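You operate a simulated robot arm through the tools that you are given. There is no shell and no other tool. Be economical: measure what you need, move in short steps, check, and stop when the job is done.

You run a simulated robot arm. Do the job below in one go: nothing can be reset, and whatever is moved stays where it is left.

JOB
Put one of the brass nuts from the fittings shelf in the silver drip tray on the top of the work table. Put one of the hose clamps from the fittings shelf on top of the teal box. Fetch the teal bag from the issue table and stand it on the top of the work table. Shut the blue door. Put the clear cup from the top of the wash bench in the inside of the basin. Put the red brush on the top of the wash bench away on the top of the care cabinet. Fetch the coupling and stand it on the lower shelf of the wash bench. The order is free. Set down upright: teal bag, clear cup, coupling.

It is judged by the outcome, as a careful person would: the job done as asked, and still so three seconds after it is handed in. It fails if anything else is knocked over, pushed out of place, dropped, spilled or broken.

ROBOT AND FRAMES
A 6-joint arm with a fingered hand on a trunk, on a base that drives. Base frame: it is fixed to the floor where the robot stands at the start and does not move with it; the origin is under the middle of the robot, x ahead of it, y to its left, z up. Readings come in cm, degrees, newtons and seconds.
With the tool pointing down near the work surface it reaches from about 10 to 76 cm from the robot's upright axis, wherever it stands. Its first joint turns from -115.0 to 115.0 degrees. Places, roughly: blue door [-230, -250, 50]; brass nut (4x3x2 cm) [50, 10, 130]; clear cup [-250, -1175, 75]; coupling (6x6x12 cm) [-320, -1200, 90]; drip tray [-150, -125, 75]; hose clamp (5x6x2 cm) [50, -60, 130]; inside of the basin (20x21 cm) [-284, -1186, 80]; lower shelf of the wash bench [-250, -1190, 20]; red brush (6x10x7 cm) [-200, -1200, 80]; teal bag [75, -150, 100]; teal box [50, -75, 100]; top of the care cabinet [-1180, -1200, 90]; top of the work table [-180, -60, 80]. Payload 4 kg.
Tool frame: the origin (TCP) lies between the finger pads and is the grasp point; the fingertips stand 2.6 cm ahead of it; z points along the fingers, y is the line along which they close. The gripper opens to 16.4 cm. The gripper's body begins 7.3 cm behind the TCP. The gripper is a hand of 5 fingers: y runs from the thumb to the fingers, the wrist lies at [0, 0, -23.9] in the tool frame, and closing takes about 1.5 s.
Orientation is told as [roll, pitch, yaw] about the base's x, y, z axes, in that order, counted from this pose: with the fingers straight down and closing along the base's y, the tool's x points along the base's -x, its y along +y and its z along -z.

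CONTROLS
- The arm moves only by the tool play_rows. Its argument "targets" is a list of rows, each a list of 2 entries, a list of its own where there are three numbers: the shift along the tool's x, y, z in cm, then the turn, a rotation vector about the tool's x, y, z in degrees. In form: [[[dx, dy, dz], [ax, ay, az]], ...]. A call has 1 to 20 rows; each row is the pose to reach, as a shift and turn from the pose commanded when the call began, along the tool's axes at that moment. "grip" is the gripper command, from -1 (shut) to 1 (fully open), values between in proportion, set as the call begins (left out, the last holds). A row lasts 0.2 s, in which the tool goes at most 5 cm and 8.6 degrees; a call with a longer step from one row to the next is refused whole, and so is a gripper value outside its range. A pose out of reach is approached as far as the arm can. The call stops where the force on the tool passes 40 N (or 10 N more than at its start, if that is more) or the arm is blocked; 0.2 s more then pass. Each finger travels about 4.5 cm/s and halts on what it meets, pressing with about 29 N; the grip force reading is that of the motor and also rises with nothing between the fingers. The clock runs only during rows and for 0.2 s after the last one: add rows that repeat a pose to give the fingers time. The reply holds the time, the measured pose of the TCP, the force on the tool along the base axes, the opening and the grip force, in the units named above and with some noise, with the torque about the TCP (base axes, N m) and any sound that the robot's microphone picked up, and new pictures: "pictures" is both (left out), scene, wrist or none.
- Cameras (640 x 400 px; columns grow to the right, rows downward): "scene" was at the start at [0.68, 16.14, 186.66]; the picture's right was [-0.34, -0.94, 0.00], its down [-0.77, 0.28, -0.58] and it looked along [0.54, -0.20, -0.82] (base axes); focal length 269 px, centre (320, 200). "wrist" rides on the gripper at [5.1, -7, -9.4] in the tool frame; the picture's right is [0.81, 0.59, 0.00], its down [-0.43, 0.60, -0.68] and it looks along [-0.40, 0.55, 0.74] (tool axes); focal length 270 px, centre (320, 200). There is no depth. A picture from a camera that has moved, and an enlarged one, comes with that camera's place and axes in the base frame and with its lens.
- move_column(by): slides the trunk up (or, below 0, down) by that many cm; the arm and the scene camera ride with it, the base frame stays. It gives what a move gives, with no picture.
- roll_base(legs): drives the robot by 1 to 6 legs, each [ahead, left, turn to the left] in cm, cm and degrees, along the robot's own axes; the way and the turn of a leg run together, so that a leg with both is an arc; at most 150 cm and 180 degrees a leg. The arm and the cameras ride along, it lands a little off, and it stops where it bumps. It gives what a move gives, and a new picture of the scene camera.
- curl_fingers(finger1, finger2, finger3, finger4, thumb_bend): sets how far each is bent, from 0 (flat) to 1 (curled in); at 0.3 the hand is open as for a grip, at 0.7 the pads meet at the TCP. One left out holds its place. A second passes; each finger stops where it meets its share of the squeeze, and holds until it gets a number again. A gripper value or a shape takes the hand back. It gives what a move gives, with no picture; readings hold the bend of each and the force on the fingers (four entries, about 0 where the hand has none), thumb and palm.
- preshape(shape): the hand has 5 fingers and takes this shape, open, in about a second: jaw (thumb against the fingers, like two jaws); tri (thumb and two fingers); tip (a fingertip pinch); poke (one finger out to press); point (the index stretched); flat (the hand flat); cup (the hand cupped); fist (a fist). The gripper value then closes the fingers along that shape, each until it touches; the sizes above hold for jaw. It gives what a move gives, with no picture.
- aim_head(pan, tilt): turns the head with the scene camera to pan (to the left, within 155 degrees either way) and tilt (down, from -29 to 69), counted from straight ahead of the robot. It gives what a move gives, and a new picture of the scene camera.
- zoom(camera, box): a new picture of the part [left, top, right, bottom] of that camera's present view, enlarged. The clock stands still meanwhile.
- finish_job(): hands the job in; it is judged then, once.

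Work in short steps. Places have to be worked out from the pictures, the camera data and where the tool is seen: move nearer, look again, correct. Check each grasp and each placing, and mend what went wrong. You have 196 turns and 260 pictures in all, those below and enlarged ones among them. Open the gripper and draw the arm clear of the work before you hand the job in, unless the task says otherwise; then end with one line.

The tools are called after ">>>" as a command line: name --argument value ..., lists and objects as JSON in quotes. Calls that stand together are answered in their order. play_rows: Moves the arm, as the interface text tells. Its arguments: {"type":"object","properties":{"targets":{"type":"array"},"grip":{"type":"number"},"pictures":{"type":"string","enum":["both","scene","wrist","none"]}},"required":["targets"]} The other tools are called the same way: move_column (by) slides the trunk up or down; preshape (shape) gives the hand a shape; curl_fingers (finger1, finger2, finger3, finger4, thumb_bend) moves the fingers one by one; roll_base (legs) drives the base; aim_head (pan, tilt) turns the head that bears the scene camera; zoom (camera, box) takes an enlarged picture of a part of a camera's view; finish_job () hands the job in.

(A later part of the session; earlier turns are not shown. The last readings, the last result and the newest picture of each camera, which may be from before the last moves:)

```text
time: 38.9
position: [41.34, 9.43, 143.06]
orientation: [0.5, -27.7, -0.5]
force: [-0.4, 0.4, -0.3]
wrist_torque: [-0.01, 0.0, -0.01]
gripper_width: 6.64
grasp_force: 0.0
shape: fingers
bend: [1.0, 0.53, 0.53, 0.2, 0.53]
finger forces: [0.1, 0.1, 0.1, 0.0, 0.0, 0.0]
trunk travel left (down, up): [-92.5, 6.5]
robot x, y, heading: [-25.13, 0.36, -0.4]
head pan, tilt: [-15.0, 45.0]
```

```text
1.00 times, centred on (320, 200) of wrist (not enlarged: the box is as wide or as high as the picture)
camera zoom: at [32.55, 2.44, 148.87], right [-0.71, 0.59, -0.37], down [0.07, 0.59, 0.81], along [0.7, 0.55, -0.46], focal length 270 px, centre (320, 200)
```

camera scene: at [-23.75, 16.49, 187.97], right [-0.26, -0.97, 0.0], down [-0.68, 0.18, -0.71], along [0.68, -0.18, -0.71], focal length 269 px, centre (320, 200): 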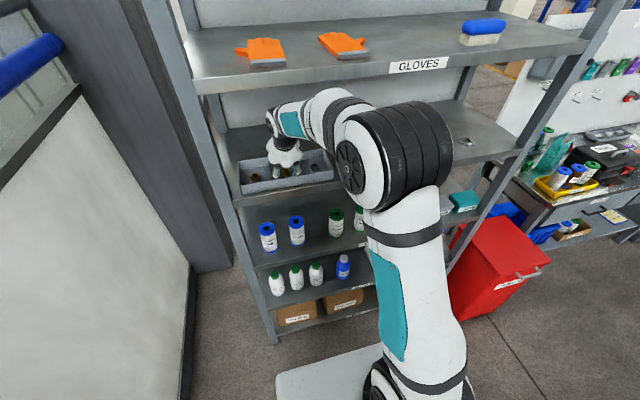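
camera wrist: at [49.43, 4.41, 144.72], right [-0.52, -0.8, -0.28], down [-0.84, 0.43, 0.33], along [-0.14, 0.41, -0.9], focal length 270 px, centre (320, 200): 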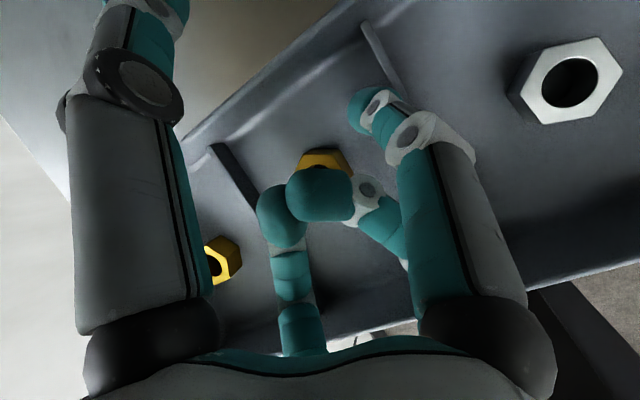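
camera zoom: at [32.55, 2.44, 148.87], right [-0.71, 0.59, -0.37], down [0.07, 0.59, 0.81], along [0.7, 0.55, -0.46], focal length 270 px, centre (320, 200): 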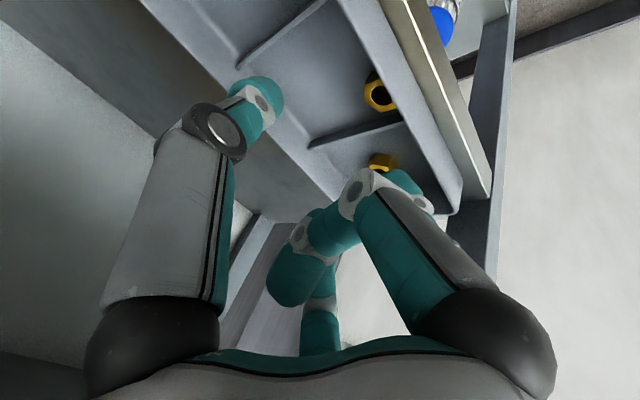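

Now shift left to hover over the left nut with a 20° approach from the right (keeps clear of the post).

>>> play_rows --targets '[[[0, 3, 0], [-3.2, 0, -6]], [[0, 6, 1], [-6.4, 0, -12]], [[0, 8.3, 2], [-9.4, 0, -17.7]], [[0, 8.3, 2.3], [-9.4, 0, -17.7]], [[0, 8.3, 2.3], [-9.4, 0, -17.7]]]'

>>> zoom --camera "scene" --box '[210, 80, 370, 210]'

```text
time: 40.1
position: [42.47, 17.69, 141.11]
orientation: [0.6, -27.9, 19.5]
force: [0.3, -0.4, 0.4]
wrist_torque: [-0.02, -0.01, -0.03]
gripper_width: 6.62
grasp_force: 0.1
shape: fingers
bend: [1.0, 0.53, 0.53, 0.2, 0.53]
finger forces: [0.0, 0.1, 0.0, 0.1, 0.0, 0.0]
trunk travel left (down, up): [-92.5, 6.5]
robot x, y, heading: [-24.81, -0.05, -0.1]
head pan, tilt: [-15.0, 45.0]
camera scene: at [-23.48, 16.55, 187.95], right [-0.26, -0.97, 0.0], down [-0.68, 0.18, -0.71], along [0.68, -0.18, -0.71], focal length 269 px, centre (320, 200)
camera wrist: at [36.65, 8.18, 146.99], right [-0.87, 0.31, -0.37], down [-0.14, 0.58, 0.81], along [0.47, 0.76, -0.46], focal length 270 px, centre (320, 200)
```

scene: 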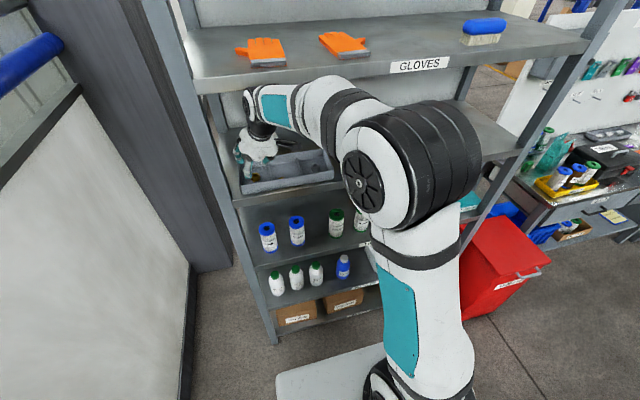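
wrist: 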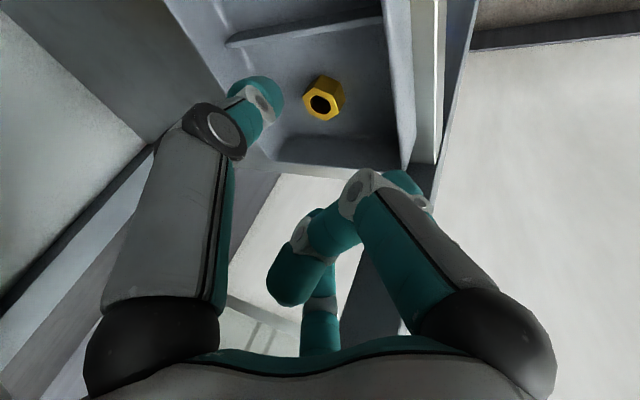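

```text
3.08 times, centred on (290, 145) of scene
camera zoom: at [-23.48, 16.55, 187.95], right [-0.26, -0.97, 0.0], down [-0.68, 0.18, -0.71], along [0.68, -0.18, -0.71], focal length 829 px, centre (412, 369)
```

zoom: 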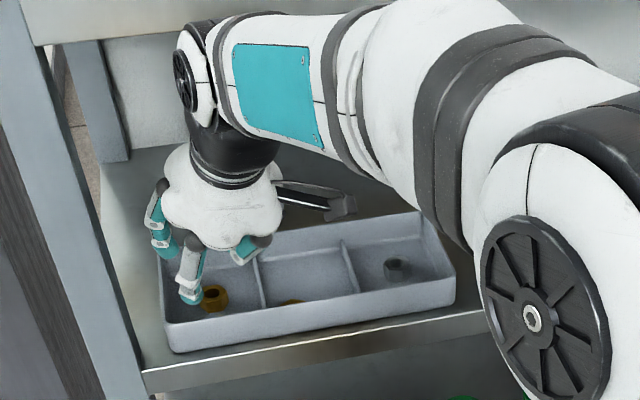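

Nut confirmed at about (47.3,19.5). Descend most of the way.

>>> play_rows --targets '[[[0, 0, 3], [0, 0, 0]], [[0.1, 0, 5.5], [0, 0, 0]], [[0.1, 0, 7.6], [0, 0, 0]], [[0.1, 0, 7.6], [0, 0, 0]]]' --pictures "wrist"

>>> zoom --camera "scene" --box '[210, 80, 370, 210]'

```text
time: 41.1
position: [45.46, 18.89, 134.44]
orientation: [0.7, -28.1, 19.5]
force: [-1.2, -0.6, 13.4]
wrist_torque: [0.39, 0.2, 0.04]
gripper_width: 6.49
grasp_force: 7.0
shape: fingers
bend: [1.0, 0.55, 0.54, 0.2, 0.54]
finger forces: [0.0, 11.5, 1.2, 0.0, 1.7, 0.0]
trunk travel left (down, up): [-92.5, 6.5]
robot x, y, heading: [-25.32, -0.01, -0.2]
head pan, tilt: [-15.0, 45.0]
camera wrist: at [39.68, 9.32, 140.25], right [-0.87, 0.31, -0.38], down [-0.14, 0.57, 0.81], along [0.47, 0.76, -0.46], focal length 270 px, centre (320, 200)
```

wrist: 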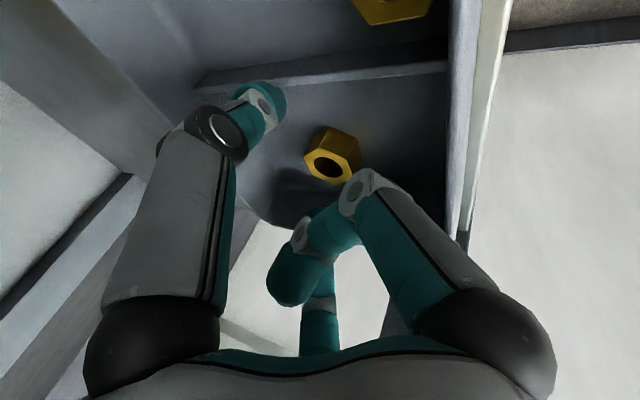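

```text
3.08 times, centred on (290, 145) of scene
camera zoom: at [-23.7, 16.48, 187.97], right [-0.26, -0.97, 0.0], down [-0.68, 0.18, -0.71], along [0.68, -0.18, -0.71], focal length 829 px, centre (412, 369)
```

zoom: 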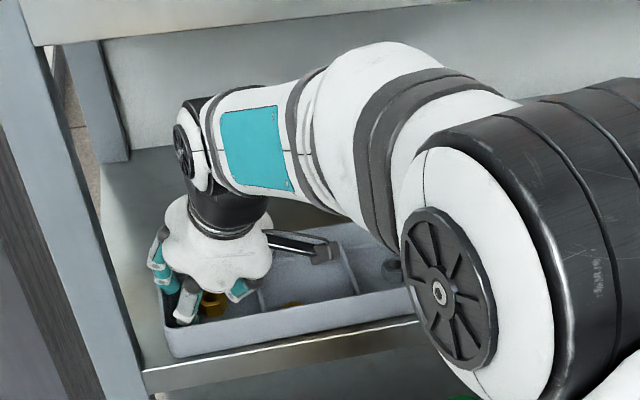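

Finger 2 touches the floor; I ease up a bit, narrow the digits, and settle lower again.

>>> play_rows --targets '[[[0, 0, -0.5], [0, 0, 0]], [[0, 0, -0.5], [0, 0, 0]]]' --pictures "none"

>>> curl_fingers --finger2 0.59 --finger3 0.59 --thumb_bend 0.59

>>> play_rows --targets '[[[-0.2, 0, 0.5], [0, 0, 0]], [[-0.4, 0, 1], [0, 0, 0]], [[-0.6, 0, 1.5], [0, 0, 0]], [[-0.6, 0, 1.8], [0, 0, 0]]]' --pictures "wrist"

```text
time: 41.7
position: [45.34, 18.8, 134.72]
orientation: [0.7, -27.9, 19.4]
force: [0.7, 0.9, 4.4]
wrist_torque: [0.11, 0.0, -0.05]
gripper_width: 6.55
grasp_force: 2.3
shape: fingers
bend: [1.0, 0.55, 0.54, 0.2, 0.54]
finger forces: [0.1, 3.8, 0.5, 0.0, 0.9, 0.0]
trunk travel left (down, up): [-92.5, 6.5]
robot x, y, heading: [-25.0, 0.03, 0.0]
head pan, tilt: [-15.0, 45.0]
```

```text
time: 42.7
position: [45.35, 18.91, 134.64]
orientation: [0.6, -28.0, 19.5]
force: [0.1, 0.0, 0.4]
wrist_torque: [0.01, -0.04, -0.03]
gripper_width: 5.82
grasp_force: 0.1
shape: fingers
bend: [1.0, 0.59, 0.59, 0.2, 0.59]
finger forces: [0.0, 0.0, 0.0, 0.0, 0.0, 0.0]
trunk travel left (down, up): [-92.5, 6.5]
robot x, y, heading: [-25.51, 0.14, 0.0]
head pan, tilt: [-15.0, 45.0]
```

```text
time: 43.7
position: [46.43, 19.39, 133.67]
orientation: [0.7, -28.0, 19.5]
force: [-2.6, -0.9, 14.2]
wrist_torque: [0.18, 0.07, 0.03]
gripper_width: 5.83
grasp_force: 7.2
shape: fingers
bend: [1.0, 0.62, 0.59, 0.2, 0.59]
finger forces: [0.1, 11.6, 0.6, 0.0, 2.3, 0.0]
trunk travel left (down, up): [-92.5, 6.5]
robot x, y, heading: [-25.27, 0.16, -0.0]
head pan, tilt: [-15.0, 45.0]
camera wrist: at [40.65, 9.8, 139.5], right [-0.87, 0.31, -0.38], down [-0.14, 0.57, 0.81], along [0.47, 0.76, -0.46], focal length 270 px, centre (320, 200)
```

wrist: 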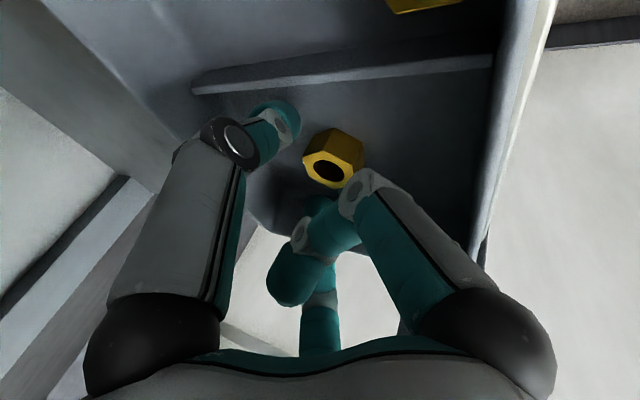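

The nut lies between thumb and finger 3; close on it.

>>> curl_fingers --finger2 0.78 --finger3 0.78 --thumb_bend 0.78

>>> zoom --camera "wrist" --box '[160, 50, 480, 250]'

```text
time: 44.7
position: [46.63, 19.34, 133.53]
orientation: [0.7, -27.9, 19.5]
force: [0.1, -0.2, 0.0]
wrist_torque: [0.01, -0.02, -0.01]
gripper_width: 4.24
grasp_force: 0.1
shape: fingers
bend: [1.0, 0.74, 0.76, 0.2, 0.72]
finger forces: [0.1, 0.1, 0.0, 0.0, 0.1, 0.0]
trunk travel left (down, up): [-92.5, 6.5]
robot x, y, heading: [-25.05, -0.08, 0.1]
head pan, tilt: [-15.0, 45.0]
```

```text
2.00 times, centred on (320, 150) of wrist
camera zoom: at [40.8, 9.86, 139.25], right [-0.87, 0.31, -0.37], down [-0.14, 0.58, 0.81], along [0.47, 0.75, -0.46], focal length 541 px, centre (320, 300)
```

zoom: 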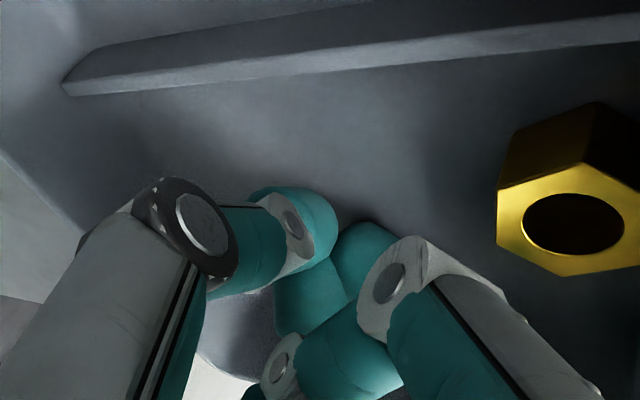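

The nut slipped out toward the front wall. Near the front I can use a smaller tilt (~18°), with two digits hanging outside the shelf edge and thumb/finger 3 pinching along y. Lift and reorient toward the middle nut at about (43.5,10).

>>> play_rows --targets '[[[0, 0, -4], [0, 0, 0]], [[0, 0, -8], [0, 0, 0]], [[0, 0, -12], [3, 0, 5.7]], [[0, -3, -12], [6, 0, 11.4]], [[0, -7, -12], [9.1, 0, 17.2]], [[0, -7, -12], [9.1, 0, 17.2]]]' --pictures "none"

>>> curl_fingers --finger1 0.15 --finger2 0.15 --finger3 0.54 --finger4 0.45 --thumb_bend 0.54

>>> play_rows --targets '[[[0, 0, 0], [-0.6, 4, -7]], [[0, 0, 0], [-1.2, 8, -13]], [[0, 0, 0], [-1.6, 10, -18]], [[0, 0, 0], [-1.6, 10, -18]]]'

```text
time: 46.1
position: [43.85, 10.97, 143.87]
orientation: [0.5, -27.7, -0.1]
force: [-0.1, -0.3, -0.3]
wrist_torque: [-0.01, -0.02, 0.03]
gripper_width: 4.23
grasp_force: 0.0
shape: fingers
bend: [1.0, 0.74, 0.76, 0.2, 0.72]
finger forces: [0.0, 0.0, 0.0, 0.0, 0.0, 0.0]
trunk travel left (down, up): [-92.5, 6.5]
robot x, y, heading: [-24.97, 0.08, 0.2]
head pan, tilt: [-15.0, 45.0]
```

```text
time: 47.1
position: [43.89, 10.96, 143.86]
orientation: [0.6, -27.7, 0.1]
force: [0.0, -0.7, 0.4]
wrist_torque: [-0.04, 0.0, 0.01]
gripper_width: 8.97
grasp_force: 0.0
shape: fingers
bend: [0.15, 0.15, 0.54, 0.45, 0.54]
finger forces: [0.1, 0.1, 0.0, 0.0, 0.0, 0.0]
trunk travel left (down, up): [-92.5, 6.5]
robot x, y, heading: [-25.24, 0.05, -0.2]
head pan, tilt: [-15.0, 45.0]
```

```text
time: 48.3
position: [40.75, 10.74, 143.4]
orientation: [-5.0, -15.3, 19.4]
force: [-0.2, 0.3, 0.6]
wrist_torque: [-0.02, -0.03, 0.01]
gripper_width: 8.99
grasp_force: 0.1
shape: fingers
bend: [0.15, 0.15, 0.54, 0.45, 0.54]
finger forces: [0.1, 0.0, 0.0, 0.0, 0.1, 0.1]
trunk travel left (down, up): [-92.5, 6.5]
robot x, y, heading: [-25.66, -0.14, -0.0]
head pan, tilt: [-15.0, 45.0]
stopped in row 4: the arm was blocked; the commanded pose is now the measured one
camera scene: at [-26.18, 16.38, 188.15], right [-0.26, -0.97, 0.0], down [-0.67, 0.18, -0.72], along [0.69, -0.18, -0.7], focal length 269 px, centre (320, 200)
camera wrist: at [35.75, 2.52, 151.65], right [-0.92, 0.3, -0.26], down [0.02, 0.7, 0.72], along [0.4, 0.65, -0.65], focal length 270 px, centre (320, 200)
```

scene: 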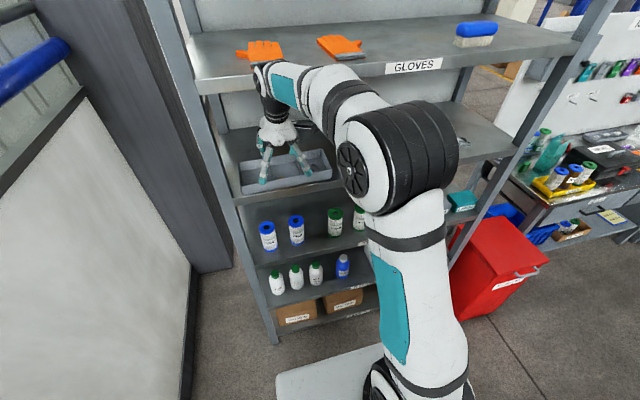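
wrist: 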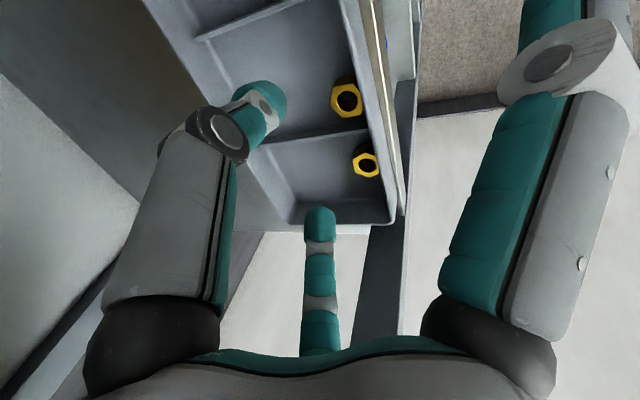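

The forearm bumped the upper shelf's edge. Back out, go lower, then forward under it; nuts now read at about (42.3,11.6) and (42,18).

>>> play_rows --targets '[[[4.27, 1.77, -1.33], [0, 0, 0]], [[3.95, 2.27, 2.88], [0, 0, 0]], [[3.03, 1.94, 6.7], [0, 0, 0]], [[3.03, 1.94, 6.7], [0, 0, 0]]]'

>>> zoom --camera "scene" --box '[210, 50, 370, 200]'

```text
time: 49.3
position: [41.04, 11.58, 135.39]
orientation: [-4.8, -14.9, 19.1]
force: [-1.0, 0.8, 0.1]
wrist_torque: [-0.04, -0.02, -0.03]
gripper_width: 9.0
grasp_force: 0.1
shape: fingers
bend: [0.15, 0.15, 0.54, 0.45, 0.54]
finger forces: [0.0, 0.0, 0.0, 0.0, 0.1, 0.1]
trunk travel left (down, up): [-92.5, 6.5]
robot x, y, heading: [-25.34, -0.02, -0.0]
head pan, tilt: [-15.0, 45.0]
camera scene: at [-23.93, 16.51, 187.96], right [-0.26, -0.97, 0.0], down [-0.68, 0.18, -0.71], along [0.68, -0.18, -0.71], focal length 269 px, centre (320, 200)
camera wrist: at [36.22, 3.3, 143.58], right [-0.92, 0.3, -0.26], down [0.03, 0.7, 0.72], along [0.4, 0.65, -0.65], focal length 270 px, centre (320, 200)
```

scene: 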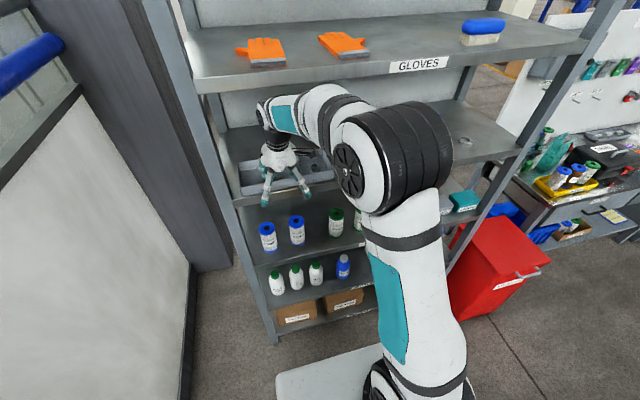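
wrist: 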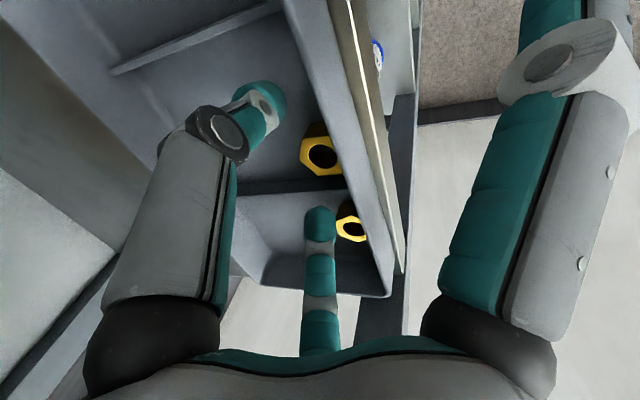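

```text
2.67 times, centred on (290, 125) of scene
camera zoom: at [-23.93, 16.51, 187.96], right [-0.26, -0.97, 0.0], down [-0.68, 0.18, -0.71], along [0.68, -0.18, -0.71], focal length 718 px, centre (400, 400)
```

zoom: 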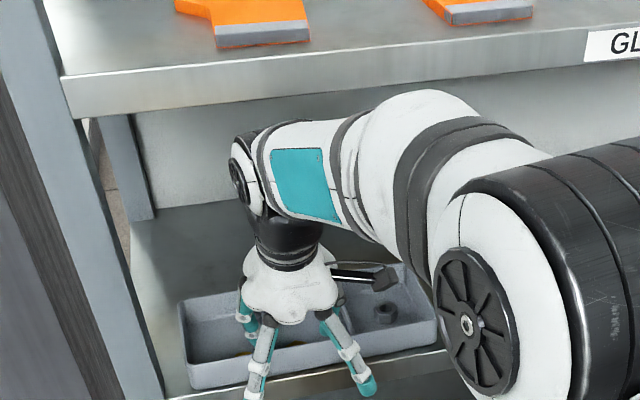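

The middle nut sits too close to its divider, but the left nut has room on both sides. Shift over to it (lift, +6.6 cm left, lower).

>>> play_rows --targets '[[[-0.8, -0.24, -2.9], [0, 0, 0]], [[-2, 3, -2.9], [0, 0, 0]], [[-2.9, 6, -2.9], [0, 0, 0]], [[-2.3, 6.2, 0.05], [0, 0, 0]], [[-2.3, 6.2, 0.05], [0, 0, 0]]]' --pictures "wrist"

>>> zoom --camera "scene" --box '[210, 50, 370, 200]'

```text
time: 50.5
position: [41.61, 18.26, 135.23]
orientation: [-4.8, -14.8, 19.1]
force: [0.1, 0.8, -0.1]
wrist_torque: [0.0, -0.03, 0.02]
gripper_width: 8.99
grasp_force: 0.0
shape: fingers
bend: [0.15, 0.15, 0.54, 0.45, 0.54]
finger forces: [0.1, 0.0, 0.0, 0.0, 0.0, 0.0]
trunk travel left (down, up): [-92.5, 6.5]
robot x, y, heading: [-25.67, 0.32, -0.1]
head pan, tilt: [-15.0, 45.0]
camera wrist: at [36.64, 10.05, 143.49], right [-0.92, 0.3, -0.26], down [0.03, 0.7, 0.72], along [0.39, 0.65, -0.65], focal length 270 px, centre (320, 200)
```

wrist: 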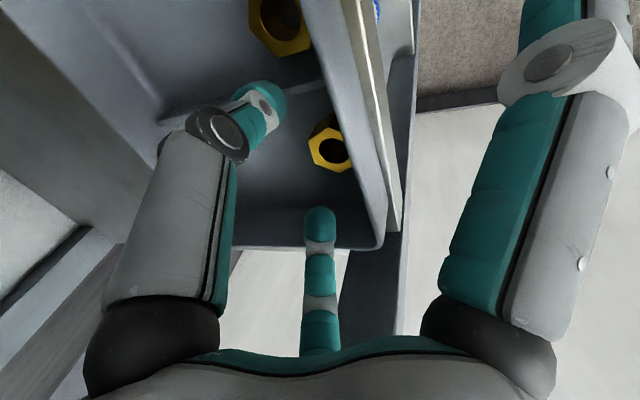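

```text
2.67 times, centred on (290, 125) of scene
camera zoom: at [-23.74, 16.54, 187.95], right [-0.26, -0.97, 0.0], down [-0.68, 0.18, -0.71], along [0.68, -0.18, -0.71], focal length 718 px, centre (400, 400)
```

zoom: 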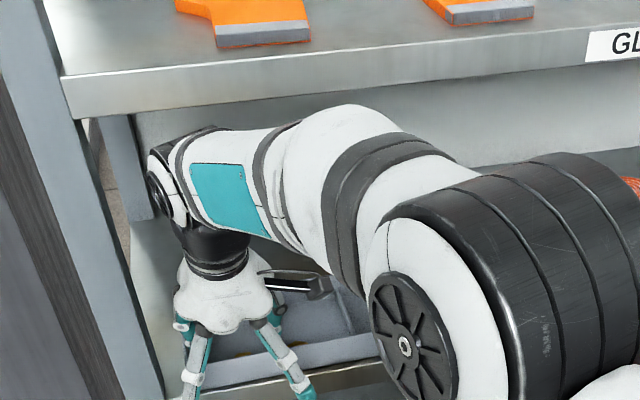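

Nut at about (41.9,18.1). Lower 1.9 cm with a small back correction.

>>> play_rows --targets '[[[0.4, 0, 0.8], [0, 0, 0]], [[0.9, 0.1, 1.7], [0, 0, 0]], [[0.9, 0.1, 1.7], [0, 0, 0]]]' --pictures "wrist"

```text
time: 51.2
position: [41.45, 18.13, 134.56]
orientation: [-5.0, -16.5, 19.2]
force: [-3.9, -2.0, 17.4]
wrist_torque: [-0.69, -0.22, -0.22]
gripper_width: 8.98
grasp_force: 9.5
shape: fingers
bend: [0.15, 0.15, 0.54, 0.45, 0.53]
finger forces: [0.0, 0.0, 0.0, 0.0, 18.9, 0.0]
trunk travel left (down, up): [-92.5, 6.5]
robot x, y, heading: [-25.42, 0.06, -0.2]
head pan, tilt: [-15.0, 45.0]
stopped in row 3: the force on the tool passed its limit at 44 N (the readings are from after the stop); the commanded pose is now the measured one
camera wrist: at [36.49, 9.81, 142.65], right [-0.91, 0.3, -0.28], down [0.01, 0.69, 0.72], along [0.41, 0.65, -0.64], focal length 270 px, centre (320, 200)
```

wrist: 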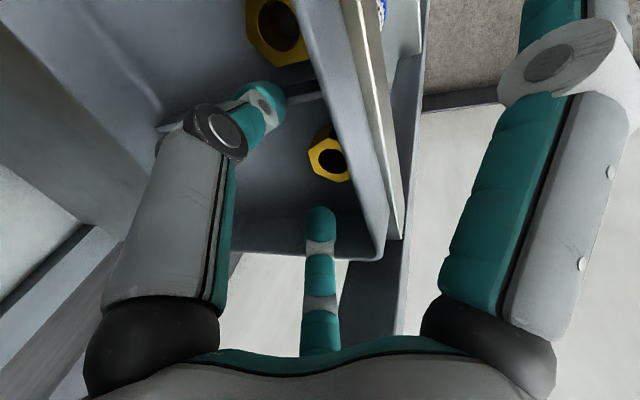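

The thumb sits on the divider. Lift 1 cm, narrow thumb and finger 3, then lower.

>>> play_rows --targets '[[[0, 0, -1], [0, 0, 0]], [[0, 0, -1], [0, 0, 0]]]' --pictures "none"

>>> curl_fingers --thumb_bend 0.61 --finger3 0.57

>>> play_rows --targets '[[[0.2, 0.4, 1], [0, 0, 0]], [[0.2, 0.4, 2], [0, 0, 0]], [[0.2, 0.4, 2.4], [0, 0, 0]], [[0.2, 0.4, 2.4], [0, 0, 0]]]' --pictures "wrist"

```text
time: 51.8
position: [41.28, 18.16, 135.27]
orientation: [-5.1, -16.1, 19.3]
force: [1.2, 0.2, -0.5]
wrist_torque: [0.02, 0.04, 0.03]
gripper_width: 9.0
grasp_force: 0.0
shape: fingers
bend: [0.15, 0.15, 0.54, 0.45, 0.54]
finger forces: [0.1, 0.0, 0.1, 0.1, 0.1, 0.0]
trunk travel left (down, up): [-92.5, 6.5]
robot x, y, heading: [-25.38, 0.08, -0.2]
head pan, tilt: [-15.0, 45.0]
```

```text
time: 52.8
position: [41.28, 18.06, 135.16]
orientation: [-4.9, -16.0, 19.3]
force: [0.1, -0.5, 0.1]
wrist_torque: [0.0, 0.03, -0.03]
gripper_width: 8.97
grasp_force: 0.1
shape: fingers
bend: [0.15, 0.15, 0.56, 0.45, 0.61]
finger forces: [0.0, 0.0, 0.1, 0.1, 0.0, 0.1]
trunk travel left (down, up): [-92.5, 6.5]
robot x, y, heading: [-25.45, 0.22, 0.1]
head pan, tilt: [-15.0, 45.0]
```

```text
time: 53.8
position: [41.71, 18.42, 133.51]
orientation: [-5.0, -16.8, 19.3]
force: [-2.1, 0.3, 33.9]
wrist_torque: [0.75, -0.48, 0.36]
gripper_width: 8.97
grasp_force: 17.7
shape: fingers
bend: [0.15, 0.15, 0.55, 0.45, 0.61]
finger forces: [0.0, 0.0, 24.8, 0.0, 11.2, 0.0]
trunk travel left (down, up): [-92.5, 6.5]
robot x, y, heading: [-25.36, 0.0, 0.0]
head pan, tilt: [-15.0, 45.0]
camera wrist: at [36.52, 10.18, 141.53], right [-0.91, 0.3, -0.28], down [0.01, 0.69, 0.72], along [0.41, 0.66, -0.63], focal length 270 px, centre (320, 200)
```

wrist: 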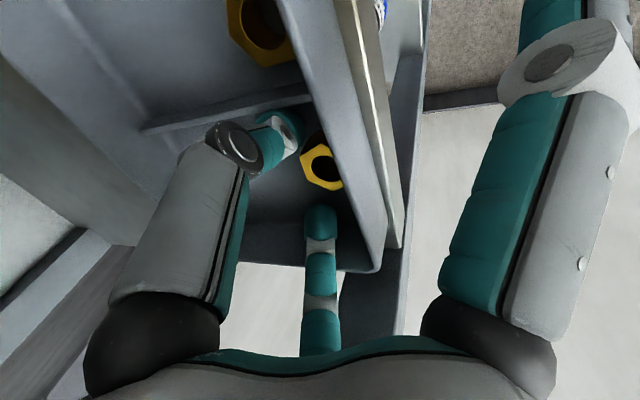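

Thumb and finger 3 straddle the nut on the floor. Ease 0.4 up, 0.5 back, and pinch.

>>> play_rows --targets '[[[0.35, 0.1, -0.55], [0, 0, 0]], [[0.35, 0.1, -0.55], [0, 0, 0]]]' --pictures "none"

>>> curl_fingers --thumb_bend 0.75 --finger3 0.75

>>> zoom --camera "wrist" --box '[160, 50, 480, 250]'

```text
time: 54.4
position: [41.21, 18.45, 133.48]
orientation: [-4.9, -16.4, 19.3]
force: [6.3, 0.1, 26.1]
wrist_torque: [-0.39, -0.58, 0.12]
gripper_width: 8.95
grasp_force: 13.6
shape: fingers
bend: [0.15, 0.15, 0.55, 0.45, 0.61]
finger forces: [0.0, 0.0, 5.1, 0.1, 22.4, 0.0]
trunk travel left (down, up): [-92.5, 6.5]
robot x, y, heading: [-25.36, 0.26, -0.0]
head pan, tilt: [-15.0, 45.0]
```

```text
time: 55.4
position: [41.17, 18.4, 133.13]
orientation: [-4.9, -16.1, 19.3]
force: [-0.2, 0.3, 0.4]
wrist_torque: [-0.01, 0.01, 0.01]
gripper_width: 9.3
grasp_force: 0.1
shape: fingers
bend: [0.15, 0.15, 0.73, 0.45, 0.74]
finger forces: [0.0, 0.1, 0.0, 0.1, 0.0, 0.0]
trunk travel left (down, up): [-92.5, 6.5]
robot x, y, heading: [-25.36, -0.23, -0.1]
head pan, tilt: [-15.0, 45.0]
```

```text
2.00 times, centred on (320, 150) of wrist
camera zoom: at [36.12, 10.16, 141.33], right [-0.91, 0.3, -0.27], down [0.01, 0.7, 0.72], along [0.41, 0.65, -0.64], focal length 541 px, centre (320, 300)
```

zoom: 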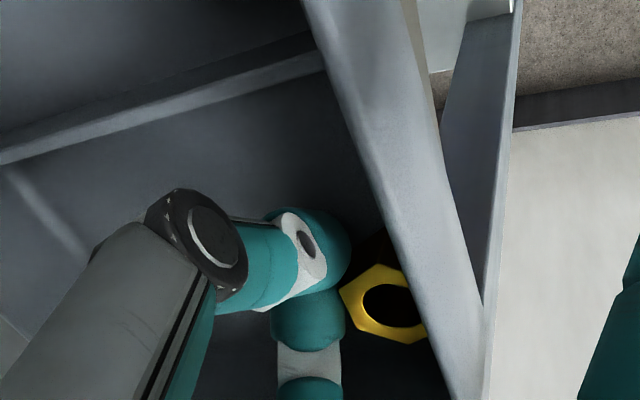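

The nut is actually nearer (x≈40.2, floor ≈131). Lift, reopen, shift 1.6 cm back and 1.3 cm left, and lower around it again.

>>> play_rows --targets '[[[-0.5, -0.15, -1.8], [0, 0, 0]], [[0.53, 1.58, -2.3], [0, 0, 0]], [[0.53, 1.58, -2.3], [0, 0, 0]]]' --pictures "none"

>>> curl_fingers --thumb_bend 0.59 --finger3 0.57

>>> zoom --camera "wrist" --box '[160, 50, 480, 250]'

```text
time: 56.2
position: [39.58, 19.7, 135.12]
orientation: [-5.0, -16.0, 19.3]
force: [0.5, -0.6, 0.5]
wrist_torque: [0.03, 0.03, 0.0]
gripper_width: 9.3
grasp_force: 0.1
shape: fingers
bend: [0.15, 0.15, 0.73, 0.45, 0.74]
finger forces: [0.0, 0.0, 0.1, 0.0, 0.0, 0.0]
trunk travel left (down, up): [-92.5, 6.5]
robot x, y, heading: [-25.5, 0.07, 0.2]
head pan, tilt: [-15.0, 45.0]
```

```text
time: 57.2
position: [39.54, 19.79, 135.19]
orientation: [-5.0, -16.1, 19.2]
force: [0.6, -0.9, 0.4]
wrist_torque: [0.03, 0.01, -0.04]
gripper_width: 8.92
grasp_force: 0.5
shape: fingers
bend: [0.15, 0.15, 0.56, 0.45, 0.59]
finger forces: [0.0, 0.1, 0.6, 0.1, 0.0, 0.1]
trunk travel left (down, up): [-92.5, 6.5]
robot x, y, heading: [-25.44, 0.24, -0.0]
head pan, tilt: [-15.0, 45.0]
```

```text
2.00 times, centred on (320, 150) of wrist
camera zoom: at [34.58, 11.49, 143.24], right [-0.91, 0.3, -0.27], down [0.01, 0.7, 0.72], along [0.41, 0.65, -0.64], focal length 541 px, centre (320, 300)
```

zoom: 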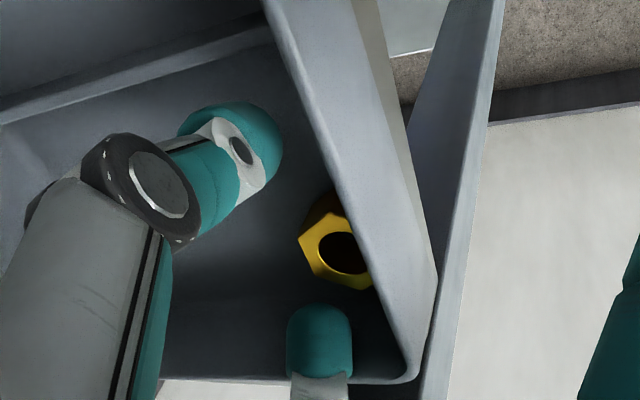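

Aligned within a few mm. Lower 1.6 cm straight.

>>> play_rows --targets '[[[0.2, 0.1, 0.8], [0, 0, 0]], [[0.4, 0.15, 1.5], [0, 0, 0]], [[0.4, 0.15, 1.5], [0, 0, 0]]]' --pictures "none"

>>> zoom --camera "wrist" --box '[160, 50, 480, 250]'

```text
time: 58.0
position: [39.62, 19.89, 133.64]
orientation: [-5.0, -16.1, 19.3]
force: [1.0, -0.4, 2.7]
wrist_torque: [-0.01, -0.02, -0.05]
gripper_width: 8.94
grasp_force: 1.6
shape: fingers
bend: [0.15, 0.15, 0.57, 0.45, 0.59]
finger forces: [0.0, 0.1, 2.0, 0.0, 1.5, 0.0]
trunk travel left (down, up): [-92.5, 6.5]
robot x, y, heading: [-25.33, -0.13, 0.1]
head pan, tilt: [-15.0, 45.0]
```

```text
2.00 times, centred on (320, 150) of wrist
camera zoom: at [34.57, 11.59, 141.69], right [-0.91, 0.3, -0.27], down [0.01, 0.7, 0.72], along [0.41, 0.65, -0.64], focal length 541 px, centre (320, 300)
```

zoom: 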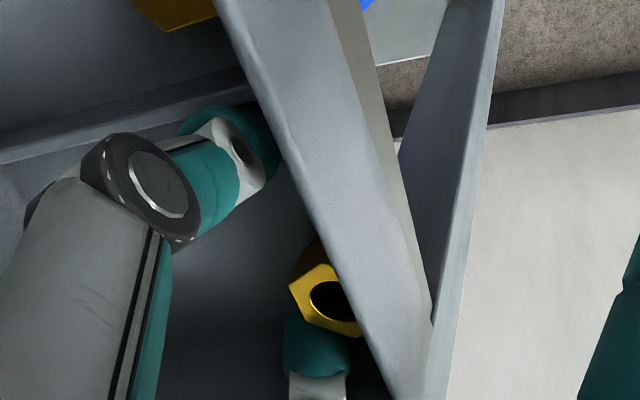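

Both tips rest lightly on the floor beside the nut. Pinch now.

>>> curl_fingers --thumb_bend 0.78 --finger3 0.72

>>> zoom --camera "wrist" --box '[160, 50, 480, 250]'

```text
time: 59.0
position: [39.66, 19.88, 133.63]
orientation: [-5.0, -16.2, 19.3]
force: [2.5, -0.4, 1.6]
wrist_torque: [0.07, -0.04, 0.02]
gripper_width: 9.16
grasp_force: 10.3
shape: fingers
bend: [0.15, 0.15, 0.63, 0.45, 0.72]
finger forces: [0.0, 0.0, 9.1, 0.1, 10.5, 0.0]
trunk travel left (down, up): [-92.5, 6.5]
robot x, y, heading: [-25.18, -0.24, 0.1]
head pan, tilt: [-15.0, 45.0]
```

```text
2.00 times, centred on (320, 150) of wrist
camera zoom: at [34.58, 11.6, 141.7], right [-0.91, 0.3, -0.27], down [0.01, 0.7, 0.72], along [0.41, 0.65, -0.64], focal length 541 px, centre (320, 300)
```

zoom: 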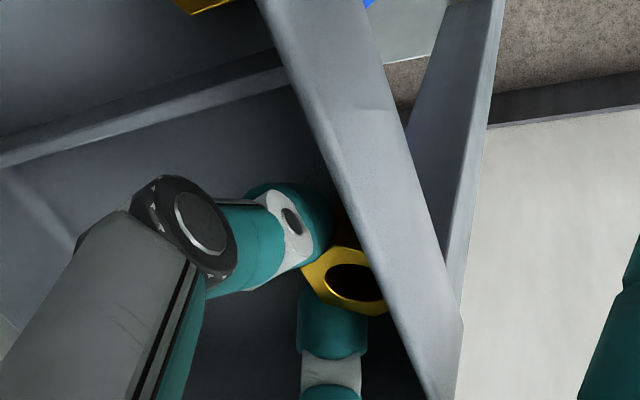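

Pinched at about 10 N per side. Firm up and lift slowly.

>>> curl_fingers --thumb_bend 0.9 --finger3 0.9

>>> play_rows --targets '[[[0, 0, -0.5], [0, 0, 0]], [[-0.1, 0, -1.2], [0, 0, 0]], [[-0.2, 0, -2], [0, 0, 0]], [[-0.3, 0, -3], [0, 0, 0]], [[-0.3, 0, -3], [0, 0, 0]]]' --pictures "wrist"

```text
time: 60.0
position: [39.67, 19.91, 133.57]
orientation: [-5.0, -16.2, 19.4]
force: [-0.3, 0.0, -0.5]
wrist_torque: [0.0, -0.02, 0.02]
gripper_width: 10.27
grasp_force: 0.2
shape: fingers
bend: [0.15, 0.15, 0.71, 0.45, 0.9]
finger forces: [0.0, 0.0, 0.1, 0.1, 0.0, 0.0]
trunk travel left (down, up): [-92.5, 6.5]
robot x, y, heading: [-25.3, -0.13, -0.0]
head pan, tilt: [-15.0, 45.0]
```

```text
time: 61.2
position: [38.96, 19.82, 136.65]
orientation: [-5.1, -16.1, 19.3]
force: [0.4, 0.5, -0.1]
wrist_torque: [-0.01, 0.01, 0.0]
gripper_width: 10.28
grasp_force: 0.0
shape: fingers
bend: [0.15, 0.15, 0.71, 0.45, 0.9]
finger forces: [0.0, 0.0, 0.0, 0.0, 0.0, 0.0]
trunk travel left (down, up): [-92.5, 6.5]
robot x, y, heading: [-25.59, 0.03, 0.0]
head pan, tilt: [-15.0, 45.0]
camera wrist: at [33.86, 11.52, 144.77], right [-0.91, 0.3, -0.27], down [0.01, 0.7, 0.72], along [0.41, 0.65, -0.64], focal length 270 px, centre (320, 200)
```

wrist: 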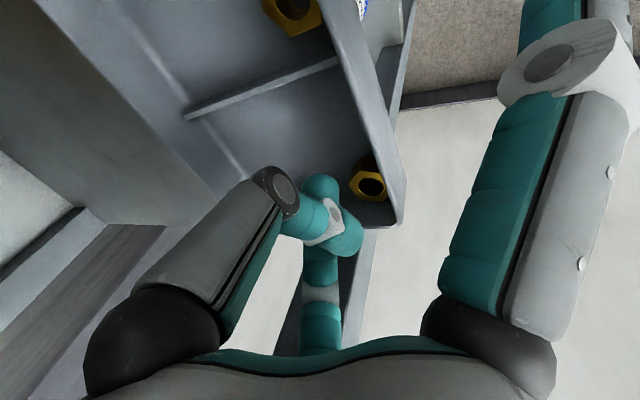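

The extra squeeze let it slip. I'll retreat, and take a careful look at the bin to recalibrate.

>>> play_rows --targets '[[[1.5, 0.5, -4], [0, 0, 0]], [[5.5, 0, -6], [0, 0, 0]], [[9, -3, -6.5], [0, 0, 0]], [[12, -6, -7], [0, 0, 0]], [[14, -10, -7], [0, 0, 0]], [[14, -14, -7], [0, 0, 0]], [[14, -14, -7], [0, 0, 0]]]' --pictures "none"

>>> zoom --camera "scene" --box '[220, 130, 360, 220]'

```text
time: 62.8
position: [28.52, 2.11, 140.66]
orientation: [-4.9, -16.0, 19.3]
force: [-0.3, 0.2, -0.5]
wrist_torque: [-0.03, 0.0, 0.03]
gripper_width: 10.27
grasp_force: 0.0
shape: fingers
bend: [0.15, 0.15, 0.71, 0.45, 0.9]
finger forces: [0.1, 0.0, 0.1, 0.0, 0.1, 0.0]
trunk travel left (down, up): [-92.5, 6.5]
robot x, y, heading: [-25.44, 0.3, 0.3]
head pan, tilt: [-15.0, 45.0]
```

```text
4.44 times, centred on (290, 175) of scene
camera zoom: at [-23.73, 16.58, 187.94], right [-0.26, -0.97, 0.0], down [-0.68, 0.18, -0.71], along [0.68, -0.18, -0.71], focal length 1197 px, centre (453, 311)
```

zoom: 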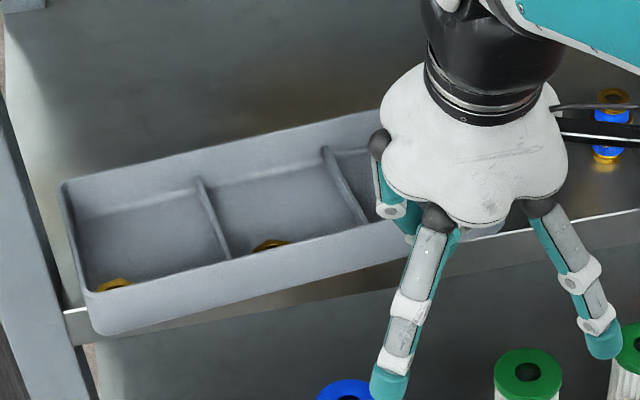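

The bin itself got dragged – its left front corner overhangs the shelf edge; I'll have to push it back afterwards. First the middle nut, gently: open the hand and hover above it.

>>> curl_fingers --thumb_bend 0.58 --finger3 0.56

>>> play_rows --targets '[[[-3, 1.7, -0.5], [0, 0, 0]], [[-6, 3.4, 0.8], [0, 0, 0]], [[-9, 5.1, 3], [0, 0, 0]], [[-11, 6.5, 5.5], [0, 0, 0]], [[-11, 6.5, 5.5], [0, 0, 0]]]' --pictures "wrist"

```text
time: 63.8
position: [28.7, 2.13, 140.77]
orientation: [-5.0, -16.1, 19.3]
force: [0.4, 0.5, -1.1]
wrist_torque: [0.03, 0.0, 0.03]
gripper_width: 8.93
grasp_force: 0.1
shape: fingers
bend: [0.15, 0.15, 0.56, 0.45, 0.57]
finger forces: [0.0, 0.1, 0.0, 0.0, 0.1, 0.0]
trunk travel left (down, up): [-92.5, 6.5]
robot x, y, heading: [-25.58, -0.06, -0.0]
head pan, tilt: [-15.0, 45.0]
```

```text
time: 65.0
position: [38.33, 11.78, 137.99]
orientation: [-5.1, -16.3, 19.3]
force: [0.0, -0.6, 0.2]
wrist_torque: [0.0, -0.01, 0.0]
gripper_width: 8.94
grasp_force: 0.0
shape: fingers
bend: [0.15, 0.15, 0.56, 0.45, 0.57]
finger forces: [0.0, 0.1, 0.1, 0.0, 0.0, 0.0]
trunk travel left (down, up): [-92.5, 6.5]
robot x, y, heading: [-25.36, 0.02, -0.2]
head pan, tilt: [-15.0, 45.0]
camera wrist: at [33.18, 3.56, 146.04], right [-0.91, 0.3, -0.27], down [0.01, 0.69, 0.72], along [0.41, 0.65, -0.64], focal length 270 px, centre (320, 200)
```

wrist: 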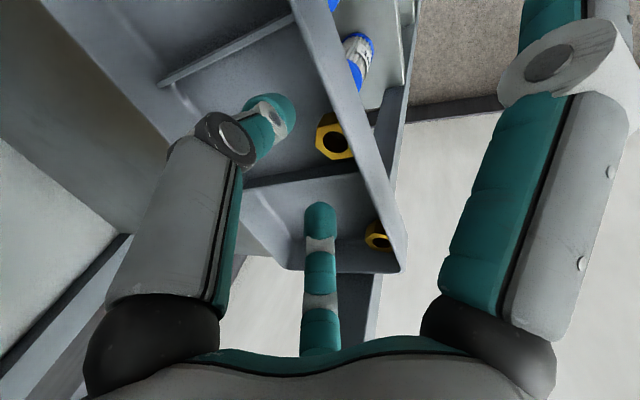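

Already aligned over the middle nut (≈39.0,12.1). Narrow finger 3 to fit between nut and divider and lower.

>>> curl_fingers --finger3 0.61 --thumb_bend 0.57

>>> play_rows --targets '[[[0.3, 0.3, 1.2], [0, 0, 0]], [[0.6, 0.5, 2.4], [0, 0, 0]], [[0.8, 0.5, 3.2], [0, 0, 0]], [[0.8, 0.5, 3.2], [0, 0, 0]]]' --pictures "none"

>>> zoom --camera "wrist" --box '[160, 50, 480, 250]'

```text
time: 66.0
position: [38.24, 11.85, 137.84]
orientation: [-5.0, -16.0, 19.4]
force: [-0.6, -0.4, -0.8]
wrist_torque: [0.01, -0.01, -0.03]
gripper_width: 8.94
grasp_force: 0.0
shape: fingers
bend: [0.15, 0.15, 0.61, 0.45, 0.56]
finger forces: [0.0, 0.0, 0.0, 0.0, 0.0, 0.0]
trunk travel left (down, up): [-92.5, 6.5]
robot x, y, heading: [-25.61, 0.23, -0.2]
head pan, tilt: [-15.0, 45.0]
```

```text
time: 67.0
position: [38.3, 12.09, 134.47]
orientation: [-5.0, -16.1, 19.3]
force: [1.0, 0.2, 0.9]
wrist_torque: [0.01, 0.03, 0.0]
gripper_width: 8.95
grasp_force: 0.3
shape: fingers
bend: [0.15, 0.15, 0.61, 0.45, 0.56]
finger forces: [0.0, 0.0, 0.5, 0.2, 0.0, 0.1]
trunk travel left (down, up): [-92.5, 6.5]
robot x, y, heading: [-25.52, -0.12, -0.3]
head pan, tilt: [-15.0, 45.0]
```

```text
2.00 times, centred on (320, 150) of wrist
camera zoom: at [33.23, 3.8, 142.62], right [-0.91, 0.3, -0.27], down [0.01, 0.7, 0.72], along [0.41, 0.65, -0.64], focal length 541 px, centre (320, 300)
```

zoom: 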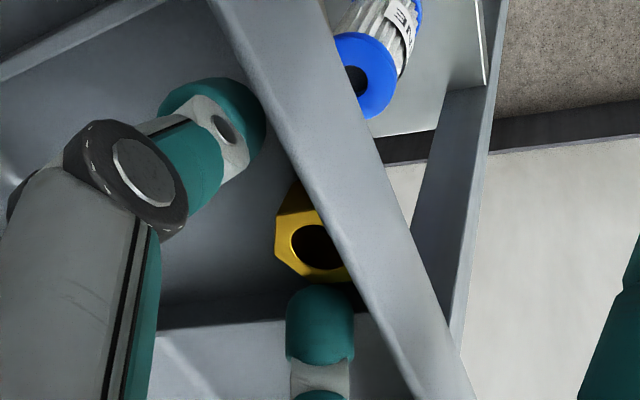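

Finger 3 is just at the gap between nut and divider. Lower the last centimetre.

>>> play_rows --targets '[[[0.15, 0.1, 0.5], [0, 0, 0]], [[0.3, 0.15, 1], [0, 0, 0]], [[0.3, 0.15, 1], [0, 0, 0]]]' --pictures "none"

>>> curl_fingers --finger3 0.63 --thumb_bend 0.71

>>> zoom --camera "wrist" --box '[160, 50, 480, 250]'

```text
time: 67.8
position: [38.19, 12.05, 133.58]
orientation: [-5.0, -16.3, 19.2]
force: [0.8, -2.3, 12.1]
wrist_torque: [-0.42, -0.25, -0.03]
gripper_width: 8.96
grasp_force: 6.7
shape: fingers
bend: [0.15, 0.15, 0.62, 0.45, 0.56]
finger forces: [0.1, 0.1, 2.6, 0.0, 10.4, 0.0]
trunk travel left (down, up): [-92.5, 6.5]
robot x, y, heading: [-25.59, 0.46, -0.3]
head pan, tilt: [-15.0, 45.0]
```

```text
time: 68.8
position: [38.2, 12.11, 133.51]
orientation: [-5.0, -16.1, 19.3]
force: [0.2, -4.3, 9.4]
wrist_torque: [0.17, -0.09, 0.01]
gripper_width: 9.04
grasp_force: 12.7
shape: fingers
bend: [0.15, 0.15, 0.62, 0.45, 0.66]
finger forces: [0.1, 0.0, 17.8, 0.0, 7.3, 0.0]
trunk travel left (down, up): [-92.5, 6.5]
robot x, y, heading: [-25.48, -0.04, 0.1]
head pan, tilt: [-15.0, 45.0]
```

```text
2.00 times, centred on (320, 150) of wrist
camera zoom: at [33.08, 3.8, 141.55], right [-0.91, 0.3, -0.27], down [0.01, 0.69, 0.72], along [0.41, 0.65, -0.64], focal length 541 px, centre (320, 300)
```

zoom: 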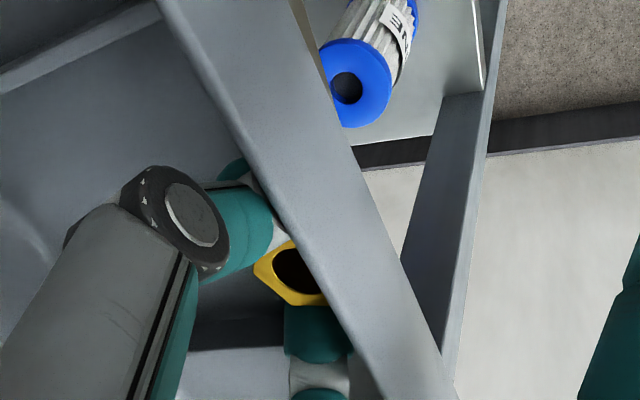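

Clamped with the thumb stopped at 0.66 on the nut. Lift straight up gently.

>>> play_rows --targets '[[[-0.1, 0, -0.3], [0, 0, 0]], [[-0.2, -0.05, -0.7], [0, 0, 0]], [[-0.35, -0.1, -1.2], [0, 0, 0]], [[-0.5, -0.15, -1.8], [0, 0, 0]], [[-0.7, -0.2, -2.4], [0, 0, 0]], [[-0.7, -0.2, -2.4], [0, 0, 0]]]' --pictures "none"

>>> zoom --camera "wrist" --box '[160, 50, 480, 250]'

```text
time: 70.2
position: [38.23, 12.14, 135.93]
orientation: [-4.9, -16.1, 19.3]
force: [0.2, -0.3, -0.2]
wrist_torque: [0.0, 0.03, 0.03]
gripper_width: 9.09
grasp_force: 3.8
shape: fingers
bend: [0.15, 0.15, 0.6, 0.45, 0.69]
finger forces: [0.0, 0.0, 3.9, 0.1, 3.9, 0.1]
trunk travel left (down, up): [-92.5, 6.5]
robot x, y, heading: [-25.18, -0.06, -0.1]
head pan, tilt: [-15.0, 45.0]
```

```text
2.00 times, centred on (320, 150) of wrist
camera zoom: at [33.23, 3.83, 143.96], right [-0.91, 0.3, -0.27], down [0.01, 0.7, 0.72], along [0.41, 0.65, -0.64], focal length 541 px, centre (320, 300)
```

zoom: 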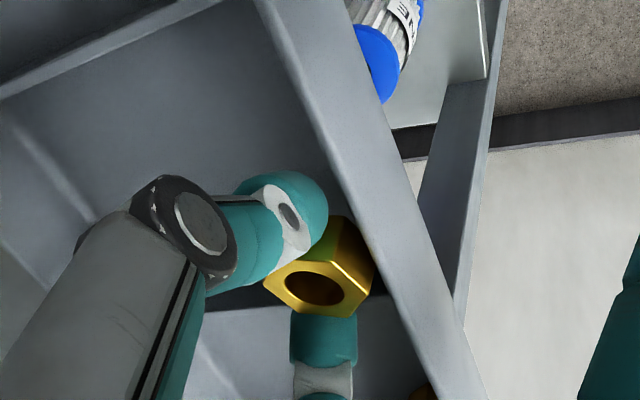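

The nut is up and held. Raise clear of the bin, then pull straight back out of the shelf.

>>> play_rows --targets '[[[-0.3, -0.1, -1], [0, 0, 0]], [[-0.6, -0.2, -2.2], [0, 0, 0]], [[-0.9, -0.3, -3.4], [0, 0, 0]], [[0.5, 0.3, -4.2], [0, 0, 0]], [[2.5, 1, -5], [0, 0, 0]], [[4.5, 1.7, -6], [0, 0, 0]], [[6.5, 2.3, -7], [0, 0, 0]], [[8.5, 2.9, -7.5], [0, 0, 0]], [[10, 3.3, -8], [0, 0, 0]], [[10, 3.3, -8], [0, 0, 0]]]'

```text
time: 72.4
position: [25.76, 11.99, 140.44]
orientation: [-5.1, -16.1, 19.3]
force: [-0.6, -0.7, -1.1]
wrist_torque: [0.0, 0.03, 0.02]
gripper_width: 9.11
grasp_force: 3.6
shape: fingers
bend: [0.15, 0.15, 0.6, 0.45, 0.69]
finger forces: [0.0, 0.0, 3.8, 0.0, 3.9, 0.1]
trunk travel left (down, up): [-92.5, 6.5]
robot x, y, heading: [-25.5, 0.07, 0.2]
head pan, tilt: [-15.0, 45.0]
camera scene: at [-23.56, 16.54, 187.95], right [-0.26, -0.97, 0.0], down [-0.68, 0.18, -0.71], along [0.68, -0.18, -0.71], focal length 269 px, centre (320, 200)
camera wrist: at [20.8, 3.77, 148.48], right [-0.91, 0.3, -0.27], down [0.01, 0.7, 0.72], along [0.41, 0.65, -0.64], focal length 270 px, centre (320, 200)
```

scene: 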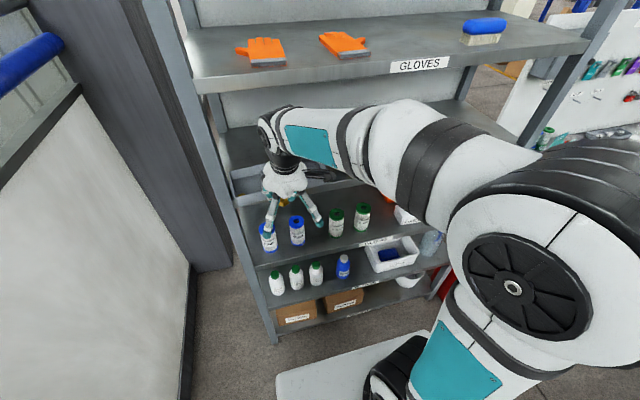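
wrist: 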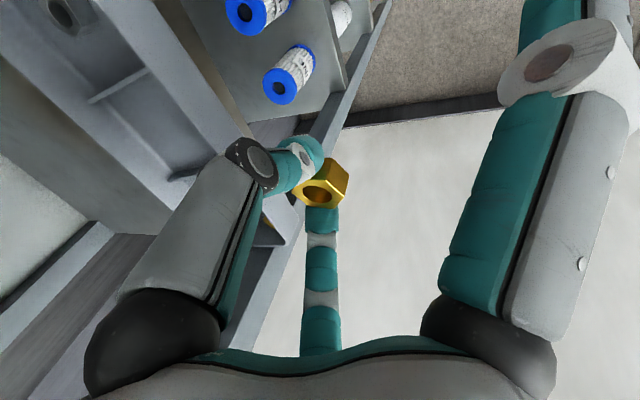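

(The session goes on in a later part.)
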